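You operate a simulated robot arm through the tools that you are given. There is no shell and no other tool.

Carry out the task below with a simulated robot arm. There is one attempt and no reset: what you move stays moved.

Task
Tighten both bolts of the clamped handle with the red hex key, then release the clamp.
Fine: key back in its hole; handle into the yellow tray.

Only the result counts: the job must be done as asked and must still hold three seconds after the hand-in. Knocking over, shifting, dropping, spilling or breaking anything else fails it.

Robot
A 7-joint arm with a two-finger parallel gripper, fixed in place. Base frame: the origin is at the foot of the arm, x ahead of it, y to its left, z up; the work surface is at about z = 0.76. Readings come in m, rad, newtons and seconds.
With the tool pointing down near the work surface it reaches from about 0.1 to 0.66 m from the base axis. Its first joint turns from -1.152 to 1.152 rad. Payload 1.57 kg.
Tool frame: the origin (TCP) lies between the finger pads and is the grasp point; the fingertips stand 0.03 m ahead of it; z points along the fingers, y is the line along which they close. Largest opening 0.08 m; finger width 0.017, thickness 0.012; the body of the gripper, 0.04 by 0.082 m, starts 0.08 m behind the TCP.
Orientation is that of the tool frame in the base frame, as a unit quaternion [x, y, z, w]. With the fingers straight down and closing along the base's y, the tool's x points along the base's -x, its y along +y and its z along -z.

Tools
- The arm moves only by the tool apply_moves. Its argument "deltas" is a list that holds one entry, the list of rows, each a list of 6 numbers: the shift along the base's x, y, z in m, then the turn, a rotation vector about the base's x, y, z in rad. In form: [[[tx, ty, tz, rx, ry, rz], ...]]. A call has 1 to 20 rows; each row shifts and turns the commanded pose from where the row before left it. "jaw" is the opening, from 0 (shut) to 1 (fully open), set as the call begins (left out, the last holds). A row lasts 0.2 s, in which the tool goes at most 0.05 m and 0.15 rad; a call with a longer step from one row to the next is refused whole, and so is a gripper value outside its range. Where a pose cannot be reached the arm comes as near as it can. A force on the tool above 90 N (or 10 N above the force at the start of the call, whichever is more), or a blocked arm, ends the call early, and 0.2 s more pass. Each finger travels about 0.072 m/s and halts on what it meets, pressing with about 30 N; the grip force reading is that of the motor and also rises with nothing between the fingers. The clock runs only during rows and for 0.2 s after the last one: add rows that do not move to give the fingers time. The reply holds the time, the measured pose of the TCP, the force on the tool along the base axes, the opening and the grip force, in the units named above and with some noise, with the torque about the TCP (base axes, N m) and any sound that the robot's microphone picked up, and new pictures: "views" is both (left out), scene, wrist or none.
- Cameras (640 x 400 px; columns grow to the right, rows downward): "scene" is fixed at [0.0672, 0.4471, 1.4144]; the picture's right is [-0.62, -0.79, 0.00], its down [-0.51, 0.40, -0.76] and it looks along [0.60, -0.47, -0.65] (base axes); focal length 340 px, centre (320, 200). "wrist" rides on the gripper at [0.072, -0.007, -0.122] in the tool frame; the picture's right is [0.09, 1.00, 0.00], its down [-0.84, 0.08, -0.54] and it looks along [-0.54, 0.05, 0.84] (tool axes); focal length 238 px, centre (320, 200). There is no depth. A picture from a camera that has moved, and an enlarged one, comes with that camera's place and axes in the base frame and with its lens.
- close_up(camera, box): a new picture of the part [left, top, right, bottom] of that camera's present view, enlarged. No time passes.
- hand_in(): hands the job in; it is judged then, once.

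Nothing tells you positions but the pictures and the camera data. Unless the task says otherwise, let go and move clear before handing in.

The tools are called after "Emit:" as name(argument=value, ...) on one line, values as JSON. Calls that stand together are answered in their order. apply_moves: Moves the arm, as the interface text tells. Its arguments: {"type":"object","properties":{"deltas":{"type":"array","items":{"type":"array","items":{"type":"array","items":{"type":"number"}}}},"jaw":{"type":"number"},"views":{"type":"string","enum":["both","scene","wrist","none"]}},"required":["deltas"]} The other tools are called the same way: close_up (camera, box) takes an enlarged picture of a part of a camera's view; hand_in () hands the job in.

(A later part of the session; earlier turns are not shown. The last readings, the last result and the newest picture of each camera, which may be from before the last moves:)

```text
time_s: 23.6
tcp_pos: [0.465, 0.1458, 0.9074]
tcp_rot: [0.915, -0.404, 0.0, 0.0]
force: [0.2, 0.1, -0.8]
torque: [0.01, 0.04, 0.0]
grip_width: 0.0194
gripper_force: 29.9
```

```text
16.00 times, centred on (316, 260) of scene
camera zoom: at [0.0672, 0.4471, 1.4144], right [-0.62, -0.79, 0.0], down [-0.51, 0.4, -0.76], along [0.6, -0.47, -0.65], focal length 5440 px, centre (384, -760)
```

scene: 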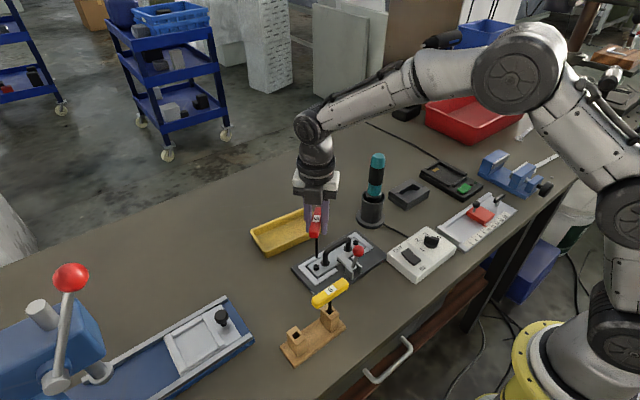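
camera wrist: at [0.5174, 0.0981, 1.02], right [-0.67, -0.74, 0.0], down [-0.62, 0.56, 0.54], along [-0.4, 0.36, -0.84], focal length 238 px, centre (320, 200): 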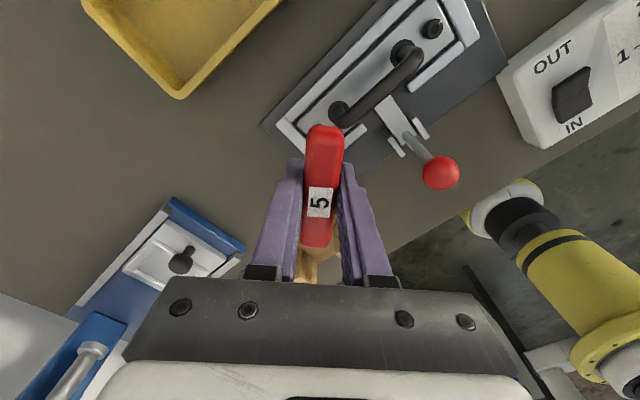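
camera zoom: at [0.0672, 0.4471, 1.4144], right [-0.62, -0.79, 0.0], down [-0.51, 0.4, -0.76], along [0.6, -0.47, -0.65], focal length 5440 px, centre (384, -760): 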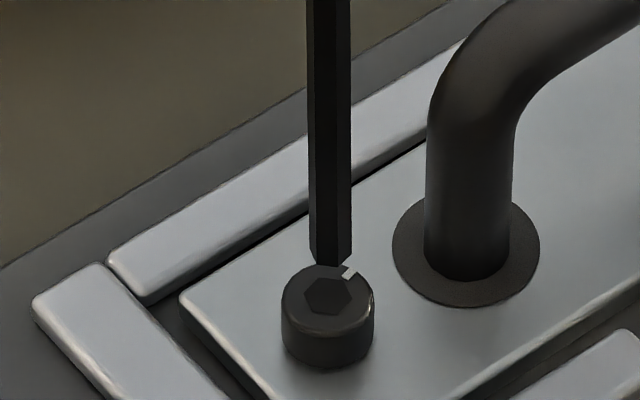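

The tip is centred within about 0.3 mm, so the hex phase is the likely mismatch. I'll rotate 14° counterclockwise, press lightly, then sweep clockwise, which is the tightening direction, until it drops in.

Emit:
apply_moves(deltas=[[[-0.0001, 0, 0, 0, 0, 0.125], [0, 0, 0, 0, 0, 0.125], [0, 0, -0.006, 0, 0, 0], [0, 0, -0.003, 0, 0, 0], [0, 0, -0.001, 0, 0, 0], [0, 0, -0.001, 0, 0, 0], [0, 0, 0, 0, 0, 0]]], views="none")

Emit:
apply_moves(deltas=[[[0, 0, 0, 0, 0, -0.04], [0, 0, 0, 0, 0, -0.04], [0, 0, 0, 0, 0, 0]]], views="none")

Emit:
apply_moves(deltas=[[[0, 0, 0, 0, 0, -0.04], [0, 0, 0, 0, 0, -0.04], [0, 0, 0, 0, 0, 0]]], views="none")

Emit:
apply_moves(deltas=[[[0, 0, 0, 0, 0, -0.04], [0, 0, 0, 0, 0, -0.04], [0, 0, 0, 0, 0, 0]]], views="none")

Emit:
close_up(camera="scene", box=[312, 257, 322, 270])

```text
time_s: 25.2
tcp_pos: [0.4659, 0.1453, 0.8978]
tcp_rot: [0.958, -0.286, 0.0, -0.001]
force: [0.3, -0.7, 2.1]
torque: [0.03, 0.06, -0.04]
grip_width: 0.0194
gripper_force: 30.2
```

```text
time_s: 26.0
tcp_pos: [0.466, 0.1452, 0.8964]
tcp_rot: [0.946, -0.324, 0.0, 0.0]
force: [0.0, -0.4, 4.2]
torque: [-0.04, -0.04, -0.03]
grip_width: 0.0192
gripper_force: 29.6
```

```text
time_s: 26.8
tcp_pos: [0.4656, 0.1458, 0.8964]
tcp_rot: [0.932, -0.362, 0.0, 0.0]
force: [-0.8, 0.0, 7.0]
torque: [-0.03, 0.02, 0.01]
grip_width: 0.0191
gripper_force: 29.7
```

```text
time_s: 27.6
tcp_pos: [0.4663, 0.1464, 0.8965]
tcp_rot: [0.917, -0.398, -0.001, 0.0]
force: [0.2, 0.7, 5.6]
torque: [0.07, -0.02, 0.0]
grip_width: 0.0193
gripper_force: 29.5
```

```text
16.00 times, centred on (317, 264) of scene
camera zoom: at [0.0671, 0.447, 1.4144], right [-0.62, -0.79, 0.0], down [-0.51, 0.4, -0.76], along [0.6, -0.47, -0.65], focal length 5440 px, centre (368, -816)
```

zoom: 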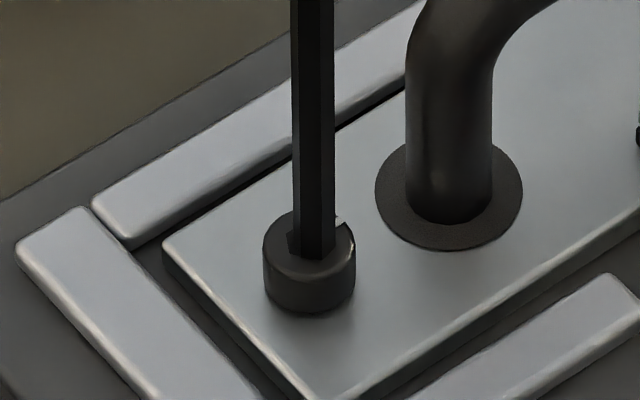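

The tip drifted about 0.6 mm right during the sweep, leaving a dark sliver of socket visible on the left. I'll shift it back left and keep sweeping clockwise.

Emit:
apply_moves(deltas=[[[0.0004, 0.0005, 0, 0, 0, 0], [0, 0, 0, 0, 0, 0]]], views="none")

Emit:
close_up(camera="scene", box=[312, 257, 322, 270])

Emit:
apply_moves(deltas=[[[0, 0, 0, 0, 0, -0.03], [0, 0, 0, 0, 0, -0.03], [0, 0, 0, 0, 0, 0]]], views="none")

Emit:
apply_moves(deltas=[[[0, 0, 0, 0, 0, -0.03], [0, 0, 0, 0, 0, -0.03], [0, 0, 0, 0, 0, 0]]], views="none")

Emit:
close_up(camera="scene", box=[312, 257, 322, 270])

```text
time_s: 28.2
tcp_pos: [0.4661, 0.1449, 0.8975]
tcp_rot: [0.918, -0.398, 0.0, 0.0]
force: [-0.5, -2.2, 6.1]
torque: [-0.18, 0.04, -0.03]
grip_width: 0.0194
gripper_force: 30.1
```

```text
16.00 times, centred on (317, 264) of scene
camera zoom: at [0.0671, 0.447, 1.4144], right [-0.62, -0.79, 0.0], down [-0.51, 0.4, -0.76], along [0.6, -0.47, -0.65], focal length 5440 px, centre (368, -816)
```

zoom: 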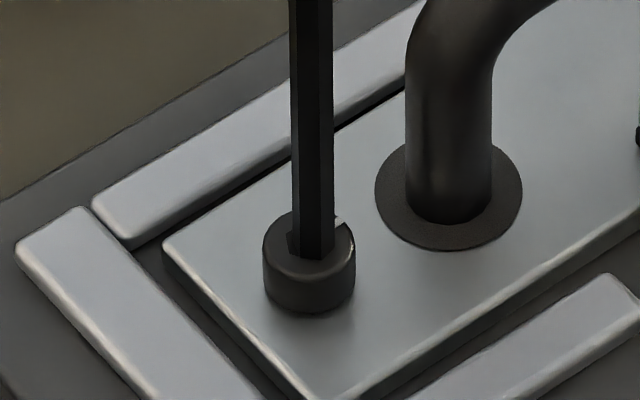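

```text
time_s: 29.0
tcp_pos: [0.465, 0.1474, 0.8979]
tcp_rot: [0.905, -0.426, 0.0, 0.0]
force: [0.4, -0.3, 6.1]
torque: [0.08, -0.01, -0.04]
grip_width: 0.0194
gripper_force: 30.0
```

```text
time_s: 29.8
tcp_pos: [0.4655, 0.1462, 0.8969]
tcp_rot: [0.892, -0.452, 0.0, 0.0]
force: [-0.3, -1.3, 5.8]
torque: [0.03, 0.04, 0.03]
grip_width: 0.0192
gripper_force: 30.2
```

```text
16.00 times, centred on (317, 264) of scene
camera zoom: at [0.0671, 0.447, 1.4144], right [-0.62, -0.79, 0.0], down [-0.51, 0.4, -0.76], along [0.6, -0.47, -0.65], focal length 5440 px, centre (368, -816)
```

zoom: 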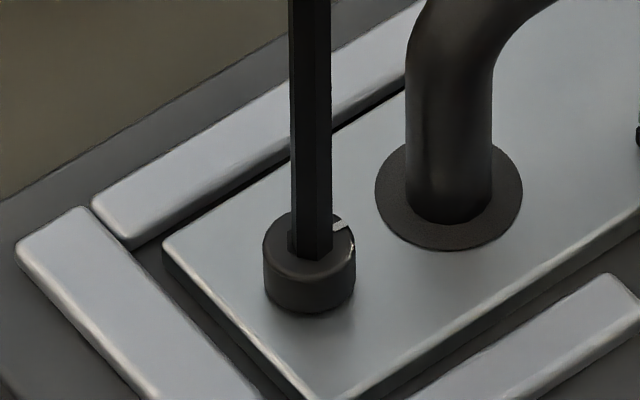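

The white mark has moved clockwise with the key by about 20°, so the bolt is turning and the key is engaged. I'll keep turning clockwise with light pressure, watching torque, the mark and the microphone.

Emit:
apply_moves(deltas=[[[0, 0, 0, 0, 0, -0.06], [0, 0, 0, 0, 0, -0.06], [0, 0, 0, 0, 0, -0.06], [0, 0, 0, 0, 0, 0]]], views="none")

Emit:
close_up(camera="scene", box=[312, 257, 322, 270])

Emit:
apply_moves(deltas=[[[0, 0, 0, 0, 0, -0.06], [0, 0, 0, 0, 0, -0.06], [0, 0, 0, 0, 0, -0.06], [0, 0, 0, 0, 0, 0]]], views="none")

Emit:
close_up(camera="scene", box=[312, 257, 322, 270])

```text
time_s: 30.8
tcp_pos: [0.466, 0.1452, 0.8964]
tcp_rot: [0.847, -0.532, 0.0, 0.0]
force: [-0.3, -0.4, 4.4]
torque: [-0.07, -0.02, 0.01]
grip_width: 0.0196
gripper_force: 30.1
```

```text
16.00 times, centred on (317, 264) of scene
camera zoom: at [0.0671, 0.447, 1.4144], right [-0.62, -0.79, 0.0], down [-0.51, 0.4, -0.76], along [0.6, -0.47, -0.65], focal length 5440 px, centre (368, -816)
```

zoom: 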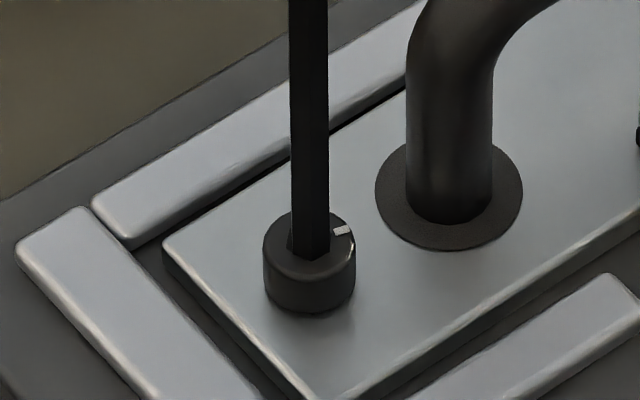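

```text
time_s: 31.8
tcp_pos: [0.4654, 0.1452, 0.8978]
tcp_rot: [0.796, -0.605, 0.0, 0.0]
force: [0.1, 1.0, 2.7]
torque: [0.07, 0.08, -0.02]
grip_width: 0.0193
gripper_force: 30.1
```

```text
16.00 times, centred on (317, 264) of scene
camera zoom: at [0.0671, 0.4471, 1.4144], right [-0.62, -0.79, 0.0], down [-0.51, 0.4, -0.76], along [0.6, -0.47, -0.65], focal length 5440 px, centre (368, -816)
```

zoom: 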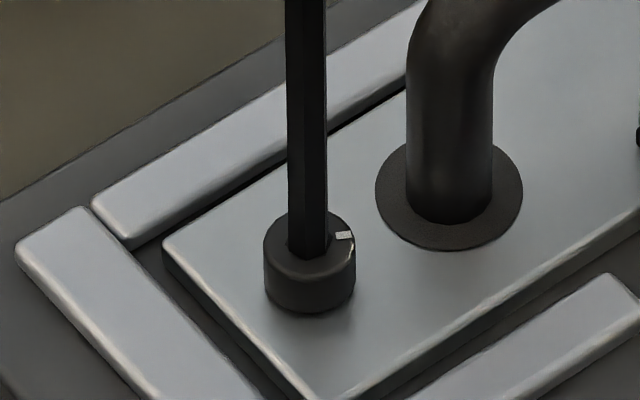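

The bolt turns with the key, and the falling contact force suggests the head is moving down. I'll press down a bit more and continue clockwise.

Emit:
apply_moves(deltas=[[[-0.0002, -0.0002, -0.0005, 0, 0, -0.06], [0, 0, -0.0005, 0, 0, -0.06], [0, 0, 0, 0, 0, -0.06], [0, 0, 0, 0, 0, 0]]], views="none")

Emit:
close_up(camera="scene", box=[312, 257, 322, 270])

Emit:
apply_moves(deltas=[[[0, 0, 0, 0, 0, -0.06], [0, 0, 0, 0, 0, -0.06], [0, 0, 0, 0, 0, -0.06], [0, 0, 0, 0, 0, 0]]], views="none")

Emit:
close_up(camera="scene", box=[312, 257, 322, 270])

```text
time_s: 32.8
tcp_pos: [0.4669, 0.1462, 0.8954]
tcp_rot: [0.738, -0.674, 0.001, -0.001]
force: [0.3, -0.9, 8.3]
torque: [-0.09, -0.03, 0.02]
grip_width: 0.0193
gripper_force: 30.1
```

```text
16.00 times, centred on (317, 264) of scene
camera zoom: at [0.0671, 0.447, 1.4144], right [-0.62, -0.79, 0.0], down [-0.51, 0.4, -0.76], along [0.6, -0.47, -0.65], focal length 5440 px, centre (368, -816)
```

zoom: 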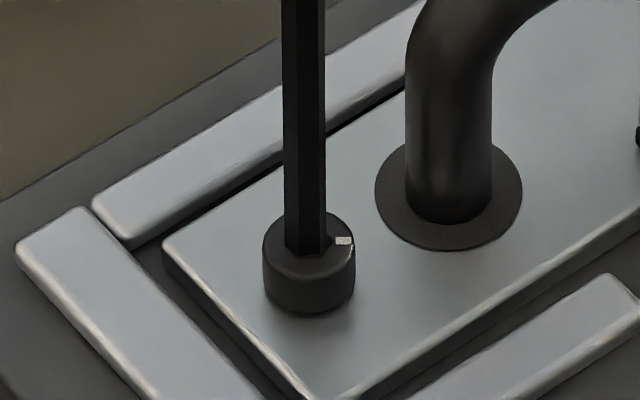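

```text
time_s: 33.8
tcp_pos: [0.4661, 0.1462, 0.8954]
tcp_rot: [-0.675, 0.737, 0.0, 0.0]
force: [-0.3, 0.8, 10.5]
torque: [0.13, 0.06, 0.01]
grip_width: 0.0196
gripper_force: 30.0
```

```text
16.00 times, centred on (317, 264) of scene
camera zoom: at [0.067, 0.447, 1.4144], right [-0.62, -0.79, 0.0], down [-0.51, 0.4, -0.76], along [0.6, -0.47, -0.65], focal length 5440 px, centre (368, -816)
```

zoom: 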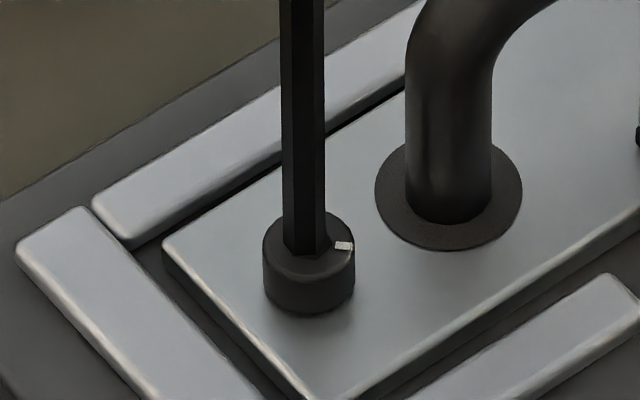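

The shaft has drifted about 0.9 mm off the bolt's centre, so it's only dragging the loose bolt by friction and isn't seated. The tip is offset about 1.5 mm from the tool axis, so I must compensate when turning. I'll lift and re-measure the bolt's phase with the wrist camera.

Emit:
apply_moves(deltas=[[[0, 0, 0.015, 0, 0, 0], [0, 0, 0.025, 0, 0, 0], [0, 0, 0.02, 0, 0, 0], [-0.003, 0.025, 0.022, 0, 0, 0], [-0.0035, 0.03, 0, 0, 0, 0], [0, 0, 0, 0, 0, 0], [0, 0, 0, 0, 0, 0]]], views="wrist")

Emit:
close_up(camera="wrist", box=[304, 50, 336, 70])

Emit:
close_up(camera="scene", box=[294, 244, 304, 257])

Emit:
close_up(camera="scene", box=[311, 257, 321, 270])

```text
time_s: 35.4
tcp_pos: [0.4594, 0.1999, 0.9771]
tcp_rot: [-0.675, 0.738, 0.0, 0.0]
force: [-0.2, -0.7, -1.1]
torque: [-0.04, 0.02, 0.03]
grip_width: 0.0189
gripper_force: 30.1
camera wrist: at [0.4586, 0.1285, 1.1002], right [-1.0, 0.0, 0.0], down [0.0, 0.84, 0.54], along [0.0, 0.54, -0.84], focal length 238 px, centre (320, 200)
```

wrist: 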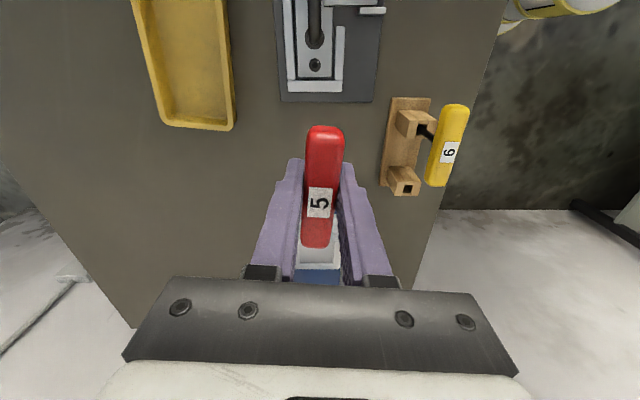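

```text
16.00 times, centred on (320, 60) of wrist
camera zoom: at [0.4586, 0.1285, 1.1002], right [-1.0, 0.0, 0.0], down [0.0, 0.84, 0.54], along [0.0, 0.54, -0.84], focal length 3814 px, centre (320, 2440)
```

zoom: 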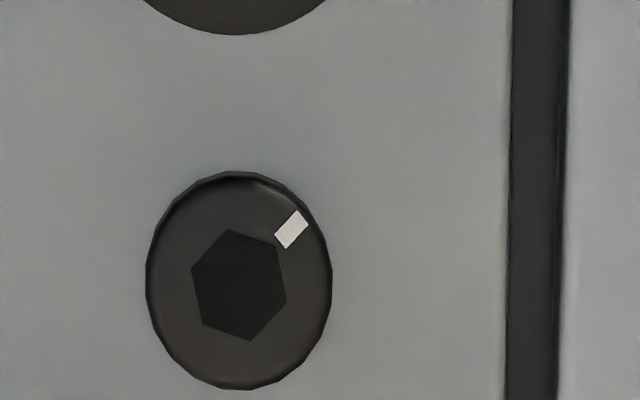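

```text
16.00 times, centred on (299, 250) of scene
camera zoom: at [0.0672, 0.4471, 1.4144], right [-0.62, -0.79, 0.0], down [-0.51, 0.4, -0.76], along [0.6, -0.47, -0.65], focal length 5440 px, centre (656, -608)
```

zoom: 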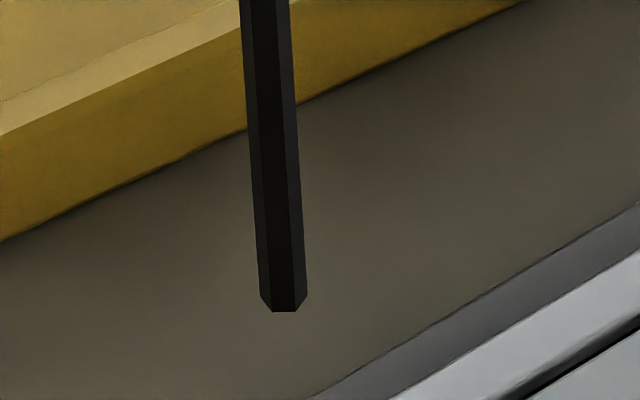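

```text
16.00 times, centred on (316, 264) of scene
camera zoom: at [0.0672, 0.4471, 1.4144], right [-0.62, -0.79, 0.0], down [-0.51, 0.4, -0.76], along [0.6, -0.47, -0.65], focal length 5440 px, centre (384, -816)
```

zoom: 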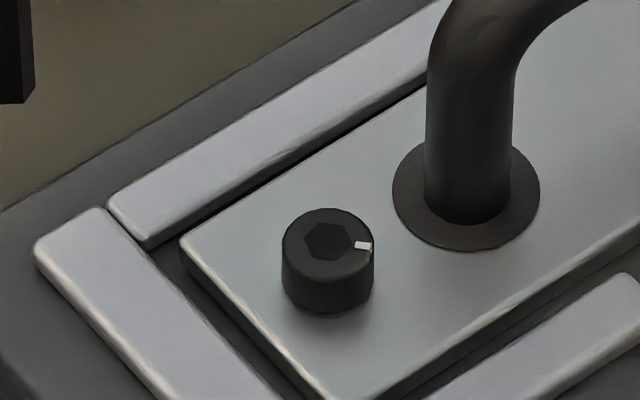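

The bolt's hex corners are now at 42.4° (mod 60), and its mark has moved 60° clockwise; the key was about 13° out of phase with the socket. I'll return to the matching angle (132.4° tool yaw), position the tip just above the bolt and compare carefully.

Emit:
apply_moves(deltas=[[[0.0012, -0.009, 0, 0, 0, 0.1382], [0.0012, -0.009, 0, 0, 0, 0.1382], [0.0012, -0.009, 0, 0, 0, 0.1382], [0.0012, -0.009, -0.02, 0, 0, 0.1382], [0.0012, -0.009, -0.02, 0, 0, 0.1382], [0.00125, -0.0101, -0.025, 0, 0, 0.1382], [0, 0, 0, 0, 0, 0], [0, 0, 0, 0, 0, 0], [0, 0, 0, 0, 0, 0]]], views="wrist")

Emit:
close_up(camera="scene", box=[311, 255, 321, 268])

```text
time_s: 37.4
tcp_pos: [0.466, 0.1446, 0.9126]
tcp_rot: [0.916, -0.402, 0.001, 0.0]
force: [-0.6, -0.1, -1.5]
torque: [0.02, 0.0, 0.02]
grip_width: 0.0195
gripper_force: 29.5
camera wrist: at [0.5192, 0.0964, 1.0358], right [-0.67, -0.74, 0.0], down [-0.62, 0.56, 0.54], along [-0.4, 0.36, -0.84], focal length 238 px, centre (320, 200)
```

wrist: 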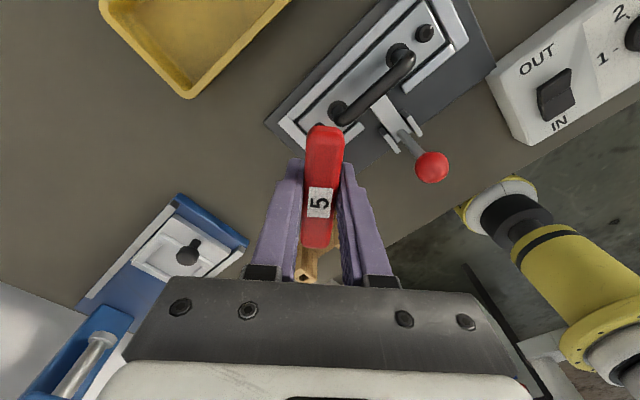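

```text
16.00 times, centred on (316, 262) of scene
camera zoom: at [0.0672, 0.4471, 1.4144], right [-0.62, -0.79, 0.0], down [-0.51, 0.4, -0.76], along [0.6, -0.47, -0.65], focal length 5440 px, centre (384, -784)
```

zoom: 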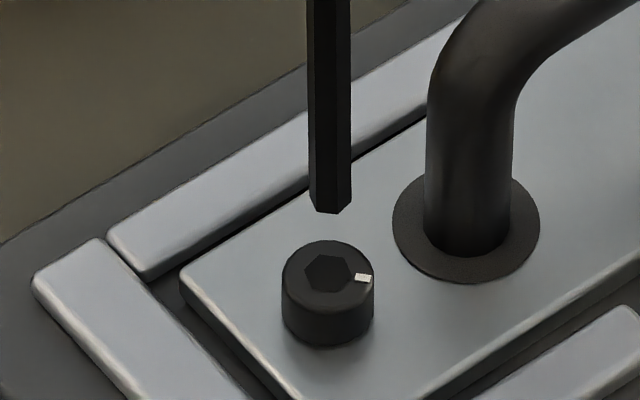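

The tip is about 0.3 mm to the right and 1 mm too far from the camera. Its facets suggest the key phase leads by roughly 2–3°. I'll correct both and descend to a few millimetres above.

Emit:
apply_moves(deltas=[[[-0.0005, 0.00085, 0, 0, 0, -0.045], [0, 0, -0.006, 0, 0, 0], [0, 0, -0.0047, 0, 0, 0], [0, 0, 0, 0, 0, 0], [0, 0, 0, 0, 0, 0]]], views="wrist")

Emit:
close_up(camera="scene", box=[311, 256, 321, 269])

```text
time_s: 38.6
tcp_pos: [0.4649, 0.1459, 0.9014]
tcp_rot: [0.906, -0.423, 0.0, -0.001]
force: [0.2, 0.6, -0.9]
torque: [0.01, 0.0, -0.01]
grip_width: 0.0194
gripper_force: 30.1
camera wrist: at [0.5166, 0.0951, 1.0247], right [-0.71, -0.71, 0.0], down [-0.6, 0.59, 0.54], along [-0.38, 0.38, -0.84], focal length 238 px, centre (320, 200)
```

wrist: 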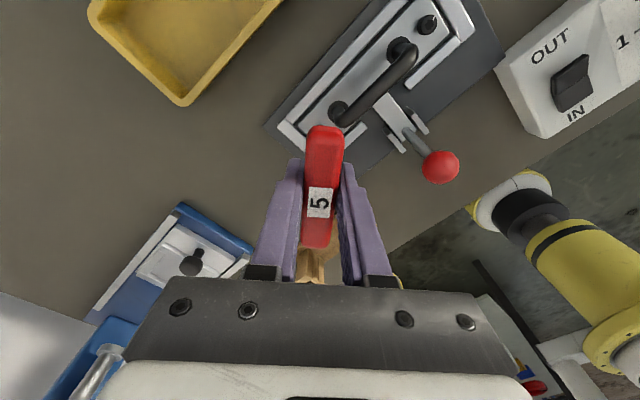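

```text
16.00 times, centred on (316, 262) of scene
camera zoom: at [0.0672, 0.4471, 1.4144], right [-0.62, -0.79, 0.0], down [-0.51, 0.4, -0.76], along [0.6, -0.47, -0.65], focal length 5440 px, centre (384, -800)
```

zoom: 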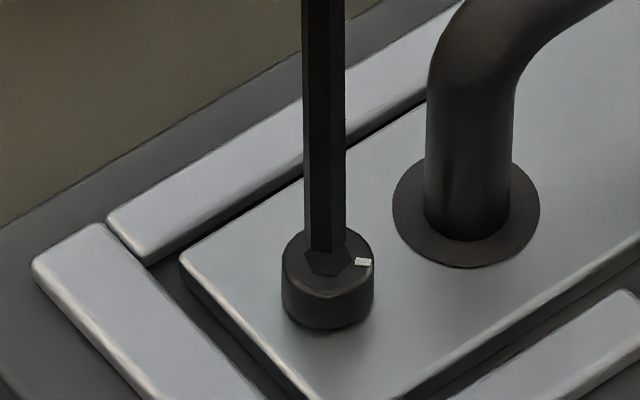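

The tip is within about 0.5 mm. I'll apply a small correction and do a gentle tap, checking whether it goes below the earlier contact height.

Emit:
apply_moves(deltas=[[[-0.0005, -0.0001, 0, 0, 0, 0], [0, 0, -0.002, 0, 0, 0], [0, 0, -0.001, 0, 0, 0], [0, 0, -0.001, 0, 0, 0], [0, 0, -0.001, 0, 0, 0], [0, 0, 0, 0, 0, 0]]], views="none")

Emit:
close_up(camera="scene", box=[311, 256, 321, 269])

```text
time_s: 40.0
tcp_pos: [0.465, 0.1465, 0.8968]
tcp_rot: [0.906, -0.423, 0.0, 0.0]
force: [-0.1, 0.2, -0.4]
torque: [-0.03, 0.02, -0.02]
grip_width: 0.0195
gripper_force: 29.9
```

```text
16.00 times, centred on (316, 262) of scene
camera zoom: at [0.0672, 0.4471, 1.4144], right [-0.62, -0.79, 0.0], down [-0.51, 0.4, -0.76], along [0.6, -0.47, -0.65], focal length 5440 px, centre (384, -800)
```

zoom: 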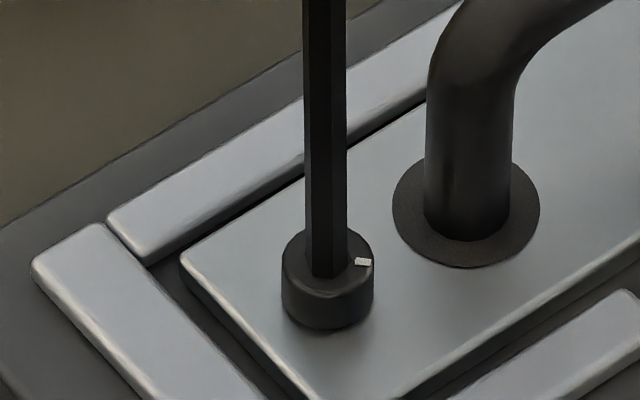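

No contact yet, even though it's slightly lower than the earlier contact height. I'll continue down gently.

Emit:
apply_moves(deltas=[[[0, 0, -0.0005, 0, 0, 0], [0, 0, -0.0005, 0, 0, 0], [0, 0, 0, 0, 0, 0]]], views="none")

Emit:
apply_moves(deltas=[[[0, 0, -0.0005, 0, 0, 0], [0, 0, -0.0005, 0, 0, 0], [0, 0, 0, 0, 0, 0]]], views="none")

Emit:
close_up(camera="scene", box=[311, 256, 321, 269])

```text
time_s: 40.8
tcp_pos: [0.4659, 0.1459, 0.8964]
tcp_rot: [0.906, -0.423, 0.001, -0.001]
force: [-0.9, -0.3, 4.3]
torque: [-0.01, 0.11, 0.03]
grip_width: 0.0193
gripper_force: 29.8
```

```text
time_s: 41.6
tcp_pos: [0.4667, 0.1467, 0.8973]
tcp_rot: [0.906, -0.423, 0.002, -0.001]
force: [-1.2, 0.0, 13.1]
torque: [0.05, 0.17, -0.01]
grip_width: 0.0196
gripper_force: 30.2
```

```text
16.00 times, centred on (316, 262) of scene
camera zoom: at [0.067, 0.447, 1.4144], right [-0.62, -0.79, 0.0], down [-0.51, 0.4, -0.76], along [0.6, -0.47, -0.65], focal length 5440 px, centre (384, -800)
```

zoom: 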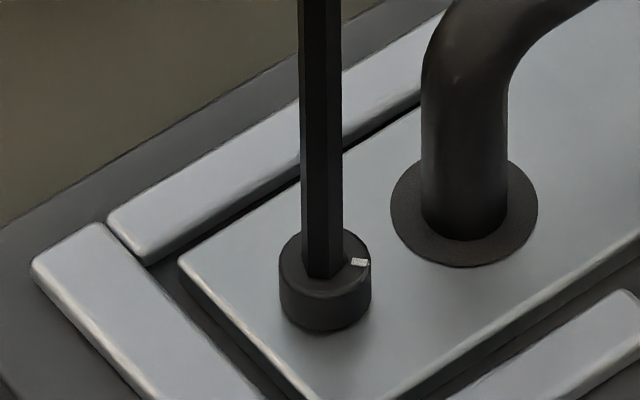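

It's still on the rim: about 0.6 mm left and 0.8 mm toward the camera. I'll lift slightly, correct and look before pressing.

Emit:
apply_moves(deltas=[[[0, 0, 0.003, 0, 0, 0], [0.0002, -0.0008, 0, 0, 0, 0], [0, 0, 0, 0, 0, 0], [0, 0, 0, 0, 0, 0]]], views="none")

Emit:
close_up(camera="scene", box=[311, 256, 321, 269])

```text
time_s: 42.6
tcp_pos: [0.4636, 0.1448, 0.8969]
tcp_rot: [0.906, -0.423, 0.0, 0.001]
force: [-0.4, 0.8, -0.1]
torque: [0.01, -0.03, -0.01]
grip_width: 0.0195
gripper_force: 30.3
```

```text
16.00 times, centred on (316, 262) of scene
camera zoom: at [0.0672, 0.4471, 1.4144], right [-0.62, -0.79, 0.0], down [-0.51, 0.4, -0.76], along [0.6, -0.47, -0.65], focal length 5440 px, centre (384, -800)
```

zoom: 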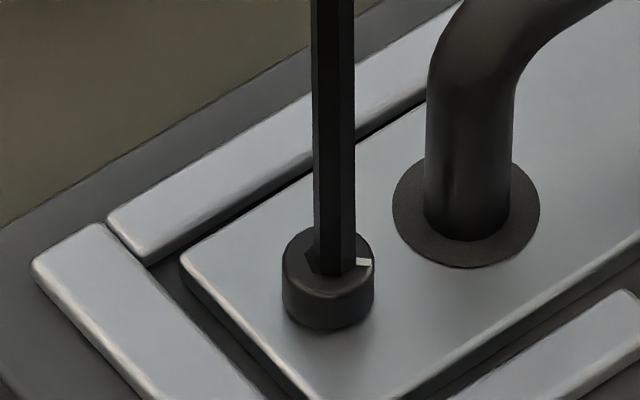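

The arm overshot the small correction; the shaft is now about 0.8 mm to the right. I'll let it settle and take a precise camera pose before the next correction.

Emit:
apply_moves(deltas=[[[0, 0, 0.003, 0, 0, 0], [0, 0, 0, 0, 0, 0], [0, 0, 0, 0, 0, 0], [0, 0, 0, 0, 0, 0]]], views="wrist")

Emit:
close_up(camera="scene", box=[311, 256, 321, 269])

Emit:
apply_moves(deltas=[[[0, 0, 0, 0, 0, 0], [0, 0, 0, 0, 0, 0]]], views="wrist")

Emit:
close_up(camera="scene", box=[311, 256, 321, 269])

```text
time_s: 43.6
tcp_pos: [0.4654, 0.1465, 0.9012]
tcp_rot: [0.906, -0.423, -0.001, 0.0]
force: [1.4, -0.4, -1.4]
torque: [-0.01, -0.01, 0.02]
grip_width: 0.0195
gripper_force: 29.8
camera wrist: at [0.516, 0.0946, 1.0237], right [-0.71, -0.71, 0.0], down [-0.6, 0.59, 0.54], along [-0.38, 0.38, -0.84], focal length 238 px, centre (320, 200)
```

wrist: 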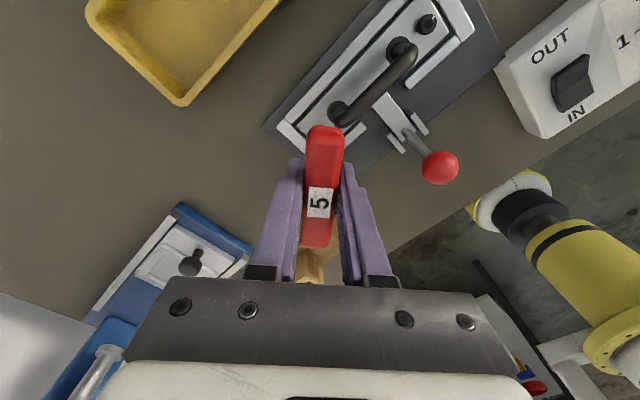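

```text
16.00 times, centred on (316, 262) of scene
camera zoom: at [0.0672, 0.4471, 1.4144], right [-0.62, -0.79, 0.0], down [-0.51, 0.4, -0.76], along [0.6, -0.47, -0.65], focal length 5440 px, centre (384, -800)
```

zoom: 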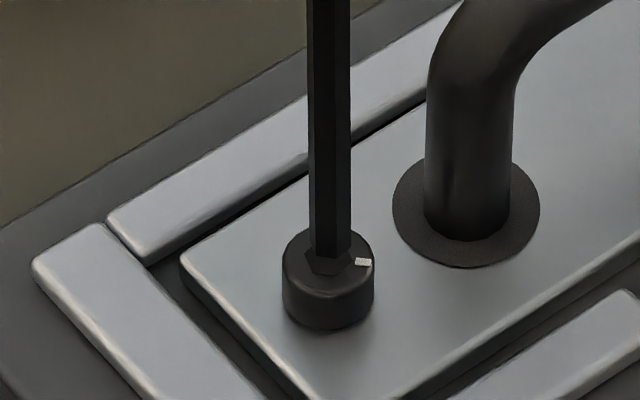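

```text
time_s: 44.2
tcp_pos: [0.4641, 0.1461, 0.9006]
tcp_rot: [0.906, -0.423, 0.0, 0.001]
force: [-0.1, 0.6, -0.9]
torque: [0.01, 0.02, -0.01]
grip_width: 0.0194
gripper_force: 29.6
camera wrist: at [0.516, 0.0946, 1.0236], right [-0.71, -0.71, 0.0], down [-0.6, 0.59, 0.54], along [-0.38, 0.38, -0.84], focal length 238 px, centre (320, 200)
```

wrist: 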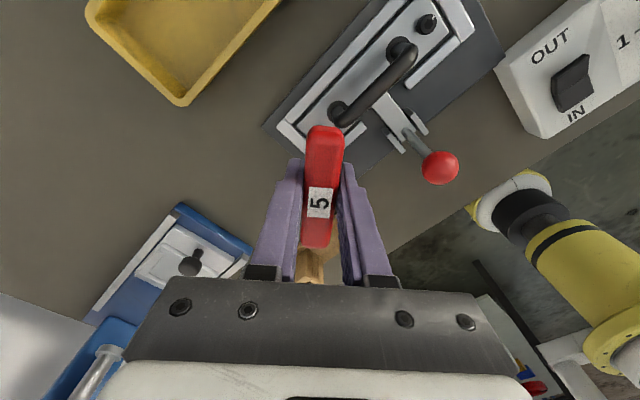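

```text
16.00 times, centred on (316, 262) of scene
camera zoom: at [0.0672, 0.4471, 1.4144], right [-0.62, -0.79, 0.0], down [-0.51, 0.4, -0.76], along [0.6, -0.47, -0.65], focal length 5440 px, centre (384, -800)
```

zoom: 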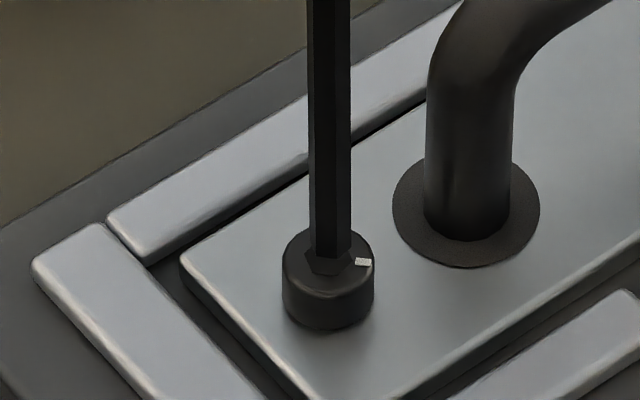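

The pose readout from the wrist camera is stable, and once settled the shaft is centred on the bolt within about 0.1 mm. I'll descend straight down with settling time.

Emit:
apply_moves(deltas=[[[0, 0, -0.001, 0, 0, 0], [0, 0, -0.001, 0, 0, 0], [0, 0, -0.001, 0, 0, 0], [0, 0, -0.0005, 0, 0, 0], [0, 0, 0, 0, 0, 0], [0, 0, 0, 0, 0, 0], [0, 0, 0, 0, 0, 0]]], views="wrist")

Emit:
close_up(camera="scene", box=[311, 256, 321, 269])

Emit:
apply_moves(deltas=[[[0, 0, -0.0005, 0, 0, 0], [0, 0, -0.0005, 0, 0, 0], [0, 0, -0.0005, 0, 0, 0], [0, 0, -0.0005, 0, 0, 0], [0, 0, 0, 0, 0, 0], [0, 0, 0, 0, 0, 0]]], views="wrist")

Emit:
close_up(camera="scene", box=[311, 256, 321, 269])

```text
time_s: 45.8
tcp_pos: [0.4651, 0.1453, 0.8991]
tcp_rot: [0.906, -0.424, 0.001, 0.0]
force: [-0.1, -0.3, -0.3]
torque: [0.01, 0.0, -0.04]
grip_width: 0.0195
gripper_force: 30.1
camera wrist: at [0.5163, 0.0942, 1.0202], right [-0.71, -0.71, 0.0], down [-0.6, 0.59, 0.54], along [-0.38, 0.38, -0.84], focal length 238 px, centre (320, 200)
```

wrist: 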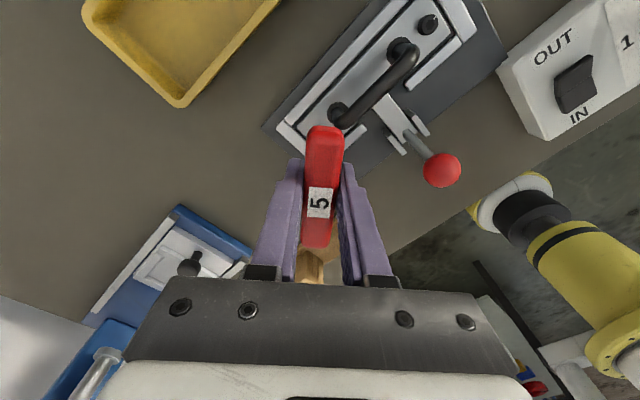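

```text
16.00 times, centred on (316, 262) of scene
camera zoom: at [0.0672, 0.4471, 1.4144], right [-0.62, -0.79, 0.0], down [-0.51, 0.4, -0.76], along [0.6, -0.47, -0.65], focal length 5440 px, centre (384, -800)
```

zoom: 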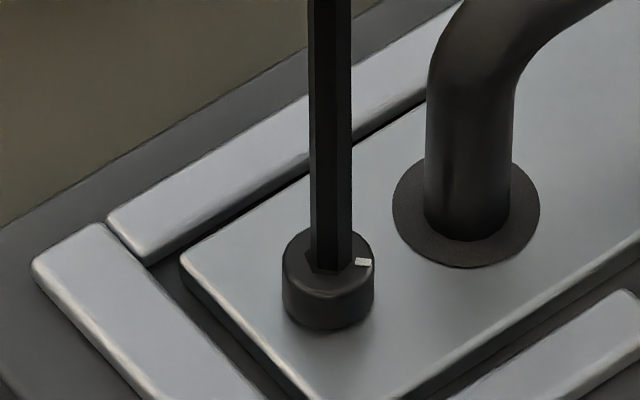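

```text
time_s: 47.2
tcp_pos: [0.4656, 0.1462, 0.896]
tcp_rot: [0.906, -0.424, 0.0, -0.001]
force: [-0.2, -0.1, 7.1]
torque: [-0.04, -0.05, -0.01]
grip_width: 0.0196
gripper_force: 30.2
camera wrist: at [0.5164, 0.0946, 1.0192], right [-0.71, -0.71, 0.0], down [-0.6, 0.59, 0.54], along [-0.38, 0.38, -0.84], focal length 238 px, centre (320, 200)
```

wrist: 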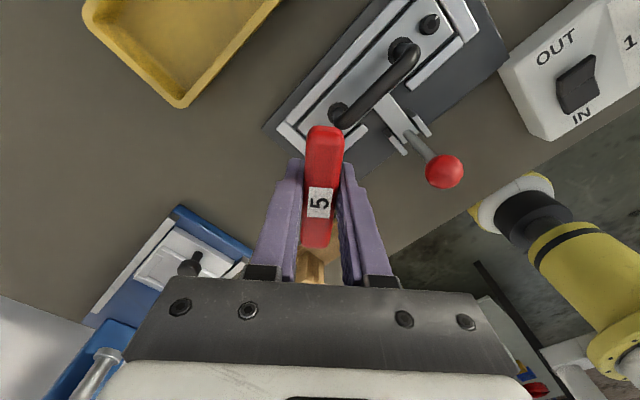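

```text
16.00 times, centred on (316, 262) of scene
camera zoom: at [0.0671, 0.447, 1.4144], right [-0.62, -0.79, 0.0], down [-0.51, 0.4, -0.76], along [0.6, -0.47, -0.65], focal length 5440 px, centre (384, -800)
```

zoom: 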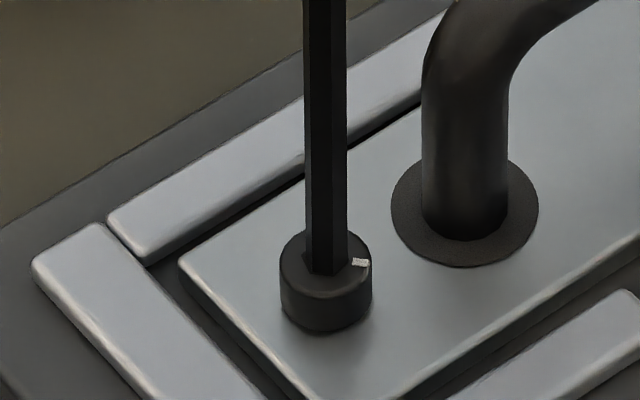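

It's well centred but still on the rim, so I'll search the phase by tapping. Each tap lifts slightly, rotates a couple of degrees and presses again, looking for the force to vanish.

Emit:
apply_moves(deltas=[[[0, 0, 0.0025, 0, 0, 0], [0, 0, 0, 0, 0, 0.044], [0, 0, 0, 0, 0, 0], [0, 0, -0.001, 0, 0, 0], [0, 0, -0.0008, 0, 0, 0], [0, 0, -0.0007, 0, 0, 0], [0, 0, 0, 0, 0, 0], [0, 0, 0, 0, 0, 0]]], views="none")

Emit:
apply_moves(deltas=[[[0, 0, 0.0025, 0, 0, 0], [0, 0, 0, 0, 0, 0.044], [0, 0, 0, 0, 0, 0], [0, 0, -0.001, 0, 0, 0], [0, 0, -0.0008, 0, 0, 0], [0, 0, -0.0007, 0, 0, 0], [0, 0, 0, 0, 0, 0], [0, 0, 0, 0, 0, 0]]], views="none")

Emit:
apply_moves(deltas=[[[0, 0, 0.0025, 0, 0, 0], [0, 0, 0, 0, 0, -0.022], [0, 0, 0, 0, 0, 0], [0, 0, -0.001, 0, 0, 0], [0, 0, -0.0008, 0, 0, 0], [0, 0, -0.0007, 0, 0, 0], [0, 0, 0, 0, 0, 0], [0, 0, 0, 0, 0, 0]]], views="none")

Emit:
close_up(camera="scene", box=[311, 256, 321, 269])

```text
time_s: 49.0
tcp_pos: [0.4663, 0.1463, 0.8963]
tcp_rot: [0.915, -0.404, 0.0, -0.001]
force: [-1.3, 1.7, 8.2]
torque: [0.08, 0.13, 0.01]
grip_width: 0.0193
gripper_force: 29.7
```

```text
time_s: 50.8
tcp_pos: [0.4656, 0.1447, 0.8956]
tcp_rot: [0.923, -0.384, 0.0, -0.001]
force: [-0.3, 0.4, 8.7]
torque: [0.07, 0.1, 0.0]
grip_width: 0.0196
gripper_force: 29.7
```

```text
time_s: 52.6
tcp_pos: [0.4662, 0.1453, 0.8964]
tcp_rot: [0.919, -0.393, 0.001, 0.0]
force: [-2.4, -1.7, 9.0]
torque: [-0.1, 0.16, 0.0]
grip_width: 0.0192
gripper_force: 30.3
```

```text
16.00 times, centred on (316, 262) of scene
camera zoom: at [0.067, 0.447, 1.4144], right [-0.62, -0.79, 0.0], down [-0.51, 0.4, -0.76], along [0.6, -0.47, -0.65], focal length 5440 px, centre (384, -800)
```

zoom: 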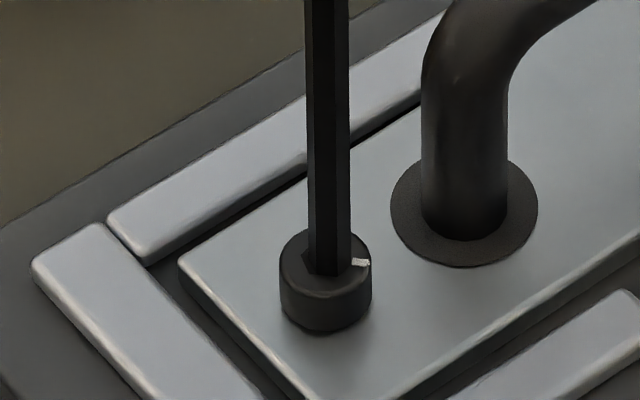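

The clearance between key and socket is about 0.3 mm radially, so a tiny centring error is what blocks it. I'll press lightly and slide in small steps along the depth direction, watching for the vertical force to drop.

Emit:
apply_moves(deltas=[[[0.0002, 0.00024, 0.0005, 0, 0, -0.02], [0, 0, 0, 0, 0, 0], [0, 0, 0, 0, 0, 0]]], views="none")

Emit:
apply_moves(deltas=[[[0.0001, -8e-05, 0, 0, 0, 0], [0.0001, -8e-05, 0, 0, 0, 0], [0.0001, -8e-05, 0, 0, 0, 0], [0.0001, -8e-05, 0, 0, 0, 0], [0, 0, 0, 0, 0, 0]]], views="none")

Emit:
apply_moves(deltas=[[[0.0001, -8e-05, 0, 0, 0, 0], [0.0001, -8e-05, 0, 0, 0, 0], [0.0001, -8e-05, 0, 0, 0, 0], [0.0001, -8e-05, 0, 0, 0, 0], [0, 0, 0, 0, 0, 0]]], views="wrist")

Emit:
close_up(camera="scene", box=[311, 256, 321, 269])

```text
time_s: 53.4
tcp_pos: [0.4656, 0.1459, 0.8964]
tcp_rot: [0.915, -0.403, 0.001, -0.001]
force: [-0.2, 0.8, 9.3]
torque: [0.0, 0.01, 0.04]
grip_width: 0.0195
gripper_force: 30.3
```

```text
time_s: 54.6
tcp_pos: [0.4658, 0.1446, 0.8953]
tcp_rot: [0.915, -0.403, 0.0, 0.0]
force: [-2.0, 2.1, 8.1]
torque: [0.34, 0.2, 0.01]
grip_width: 0.0196
gripper_force: 30.4
```

```text
time_s: 55.8
tcp_pos: [0.4662, 0.1455, 0.8959]
tcp_rot: [0.915, -0.403, -0.001, 0.0]
force: [-3.6, 1.5, 10.4]
torque: [0.2, 0.39, 0.03]
grip_width: 0.0197
gripper_force: 30.4
camera wrist: at [0.5197, 0.0964, 1.0189], right [-0.67, -0.74, 0.0], down [-0.62, 0.56, 0.54], along [-0.4, 0.36, -0.84], focal length 238 px, centre (320, 200)
```

wrist: 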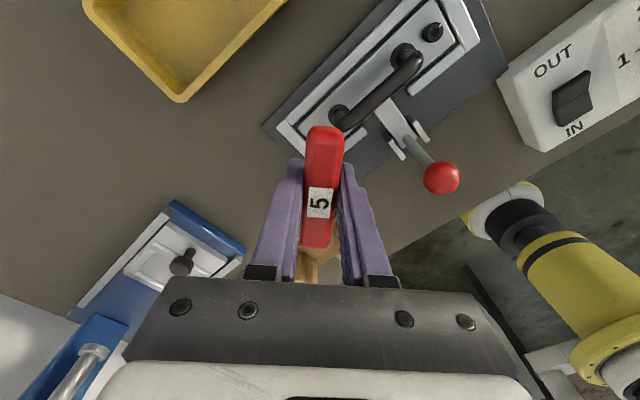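

```text
16.00 times, centred on (316, 262) of scene
camera zoom: at [0.0669, 0.447, 1.4144], right [-0.62, -0.79, 0.0], down [-0.51, 0.4, -0.76], along [0.6, -0.47, -0.65], focal length 5440 px, centre (384, -800)
```

zoom: 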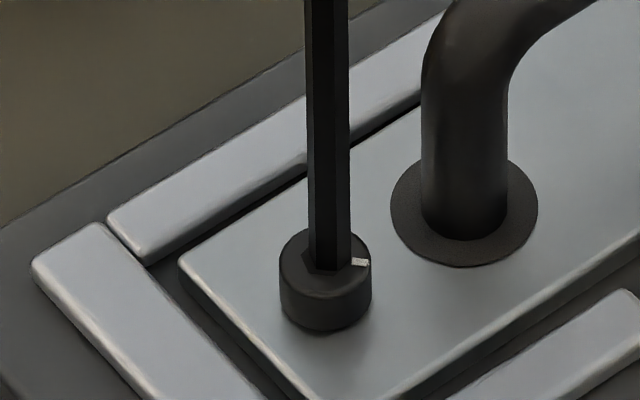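

There's now a lateral resistance of about 4 N. To tell socket wall from friction, I'll ease off the vertical pressure and see whether the lateral force stays.

Emit:
apply_moves(deltas=[[[0, 0, 0.0005, 0, 0, 0], [0, 0, 0.0005, 0, 0, 0], [0, 0, 0, 0, 0, 0]]], views="none")

Emit:
apply_moves(deltas=[[[0.0003, -0.00024, 0, 0, 0, 0], [0.0003, -0.00024, 0, 0, 0, 0], [0, 0, 0, 0, 0, 0]]], views="none")

Emit:
close_up(camera="scene", box=[311, 256, 321, 269])

```text
time_s: 56.6
tcp_pos: [0.4665, 0.1439, 0.897]
tcp_rot: [0.916, -0.402, 0.001, -0.001]
force: [1.7, 1.1, 3.0]
torque: [0.07, -0.02, -0.01]
grip_width: 0.0193
gripper_force: 30.0
```

```text
time_s: 57.4
tcp_pos: [0.4661, 0.145, 0.8969]
tcp_rot: [0.915, -0.404, 0.0, 0.0]
force: [-0.6, 1.1, 0.3]
torque: [0.04, 0.1, 0.01]
grip_width: 0.0194
gripper_force: 30.1
```

```text
16.00 times, centred on (316, 262) of scene
camera zoom: at [0.0671, 0.4471, 1.4144], right [-0.62, -0.79, 0.0], down [-0.51, 0.4, -0.76], along [0.6, -0.47, -0.65], focal length 5440 px, centre (384, -800)
```

zoom: 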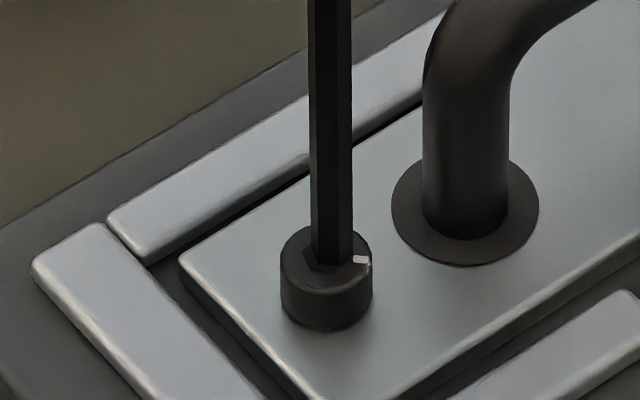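

The tip slid freely, so it's still on top of the bolt: about 0.5 mm too far right, with the depth scanned past. I'll correct left, then scan back along the depth with light pressure.

Emit:
apply_moves(deltas=[[[0, 0, 0.001, 0, 0, 0], [0.0003, 0.0004, 0, 0, 0, 0], [0, 0, 0, 0, 0, 0], [0, 0, 0, 0, 0, 0]]], views="wrist")

Emit:
close_up(camera="scene", box=[311, 256, 321, 269])

```text
time_s: 58.4
tcp_pos: [0.4676, 0.144, 0.8974]
tcp_rot: [0.915, -0.402, 0.0, 0.0]
force: [-0.9, -0.2, 0.9]
torque: [-0.04, -0.03, 0.0]
grip_width: 0.0194
gripper_force: 29.6
camera wrist: at [0.5204, 0.0962, 1.0205], right [-0.67, -0.74, 0.0], down [-0.62, 0.56, 0.54], along [-0.4, 0.36, -0.84], focal length 238 px, centre (320, 200)
```

wrist: 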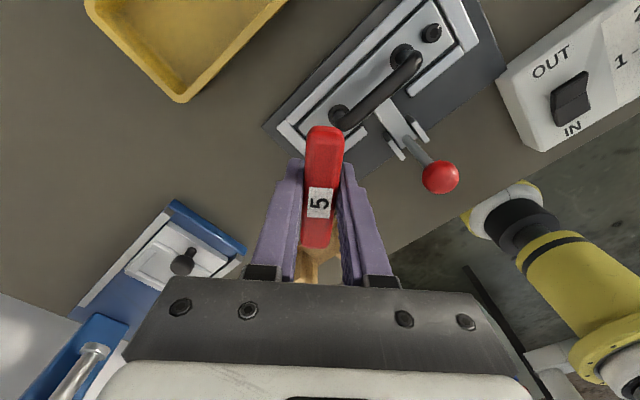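

```text
16.00 times, centred on (316, 262) of scene
camera zoom: at [0.0672, 0.4471, 1.4144], right [-0.62, -0.79, 0.0], down [-0.51, 0.4, -0.76], along [0.6, -0.47, -0.65], focal length 5440 px, centre (384, -800)
```

zoom: 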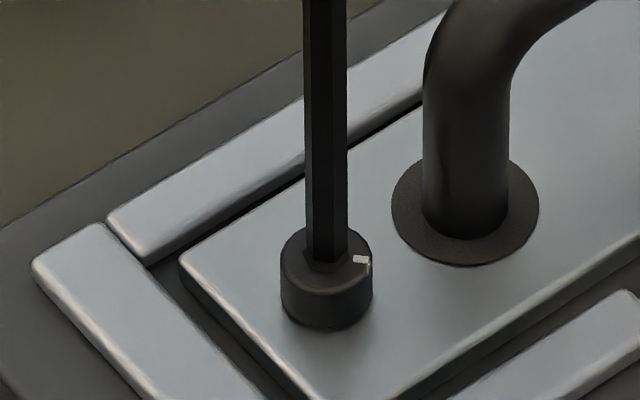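

Lateral alignment is now within 0.15 mm, and the tip is about 1 mm too far from the camera. I'll press lightly and scan toward the camera in 0.1 mm steps.

Emit:
apply_moves(deltas=[[[-0.0003, 0.00024, 0, 0, 0, 0], [0, 0, -0.0008, 0, 0, 0], [0, 0, -0.0007, 0, 0, 0], [0, 0, 0, 0, 0, 0]]], views="none")

Emit:
apply_moves(deltas=[[[-0.0001, 8e-05, 0, 0, 0, 0], [-0.0001, 8e-05, 0, 0, 0, 0], [-0.0001, 8e-05, 0, 0, 0, 0], [0, 0, 0, 0, 0, 0]]], views="none")

Emit:
apply_moves(deltas=[[[-0.0001, 8e-05, 0, 0, 0, 0], [-0.0001, 8e-05, 0, 0, 0, 0], [-0.0001, 8e-05, 0, 0, 0, 0], [0, 0, 0, 0, 0, 0]]], views="none")

Emit:
apply_moves(deltas=[[[-0.0001, 8e-05, 0, 0, 0, 0], [-0.0001, 8e-05, 0, 0, 0, 0], [-0.0001, 8e-05, 0, 0, 0, 0], [0, 0, 0, 0, 0, 0]]], views="wrist")

Emit:
close_up(camera="scene", box=[311, 256, 321, 269])

```text
time_s: 59.4
tcp_pos: [0.4679, 0.1454, 0.8974]
tcp_rot: [0.915, -0.403, 0.0, 0.0]
force: [-0.7, -0.5, 1.7]
torque: [0.01, 0.07, -0.03]
grip_width: 0.0195
gripper_force: 30.1
```

```text
time_s: 60.4
tcp_pos: [0.4663, 0.1465, 0.8975]
tcp_rot: [0.915, -0.403, -0.001, 0.0]
force: [0.5, 0.5, 1.7]
torque: [-0.03, -0.08, 0.0]
grip_width: 0.0195
gripper_force: 30.3
```

```text
time_s: 61.4
tcp_pos: [0.4663, 0.1451, 0.8972]
tcp_rot: [0.916, -0.402, 0.0, 0.001]
force: [0.4, 0.3, 1.1]
torque: [-0.01, -0.01, -0.03]
grip_width: 0.0197
gripper_force: 29.7
```

```text
time_s: 62.4
tcp_pos: [0.4663, 0.1446, 0.8968]
tcp_rot: [0.915, -0.403, 0.001, 0.0]
force: [0.1, 0.3, -0.1]
torque: [0.0, -0.04, 0.0]
grip_width: 0.0194
gripper_force: 29.9
camera wrist: at [0.5192, 0.0971, 1.0193], right [-0.67, -0.74, 0.0], down [-0.62, 0.56, 0.54], along [-0.4, 0.36, -0.84], focal length 238 px, centre (320, 200)
```

wrist: 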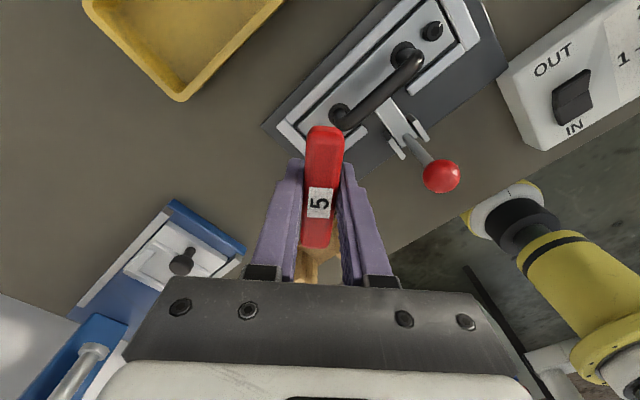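

```text
16.00 times, centred on (316, 262) of scene
camera zoom: at [0.0672, 0.4471, 1.4144], right [-0.62, -0.79, 0.0], down [-0.51, 0.4, -0.76], along [0.6, -0.47, -0.65], focal length 5440 px, centre (384, -800)
```

zoom: 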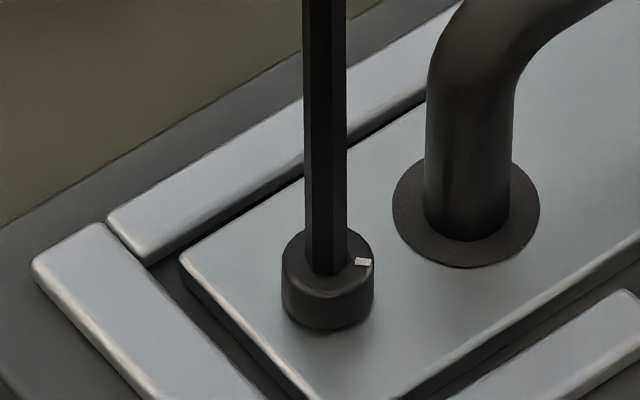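

The vertical force has vanished at this height, which may mean the tip has entered the socket. I'll lower it further in small steps.

Emit:
apply_moves(deltas=[[[0, 0, -0.0005, 0, 0, 0], [0, 0, -0.0005, 0, 0, 0], [0, 0, 0, 0, 0, 0]]], views="wrist")

Emit:
close_up(camera="scene", box=[311, 256, 321, 269])

```text
time_s: 63.2
tcp_pos: [0.4664, 0.1447, 0.8958]
tcp_rot: [0.915, -0.403, 0.0, 0.0]
force: [-0.6, 0.2, 7.2]
torque: [0.02, 0.17, 0.02]
grip_width: 0.0193
gripper_force: 29.9
camera wrist: at [0.5195, 0.0973, 1.0189], right [-0.67, -0.74, 0.0], down [-0.62, 0.56, 0.54], along [-0.4, 0.36, -0.84], focal length 238 px, centre (320, 200)
```

wrist: 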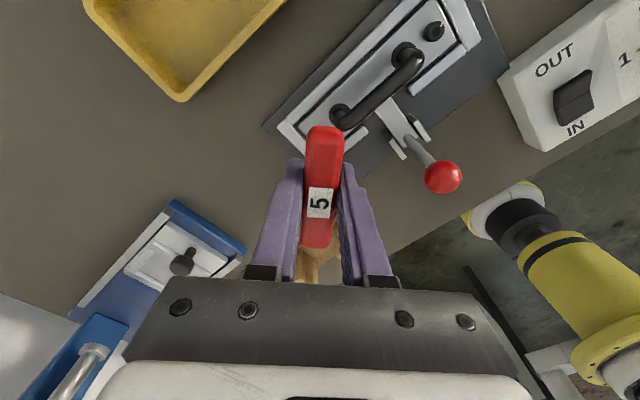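

```text
16.00 times, centred on (316, 262) of scene
camera zoom: at [0.067, 0.447, 1.4144], right [-0.62, -0.79, 0.0], down [-0.51, 0.4, -0.76], along [0.6, -0.47, -0.65], focal length 5440 px, centre (384, -800)
```

zoom: 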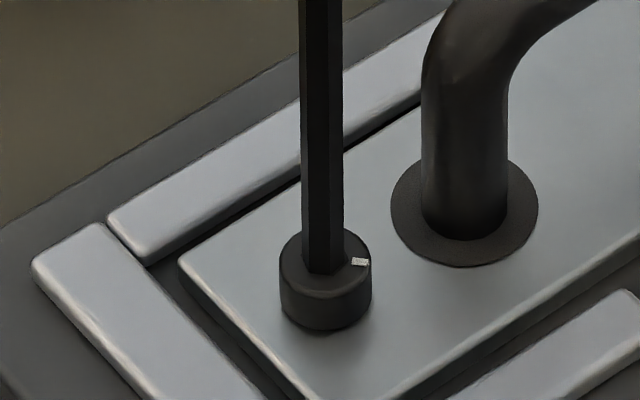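

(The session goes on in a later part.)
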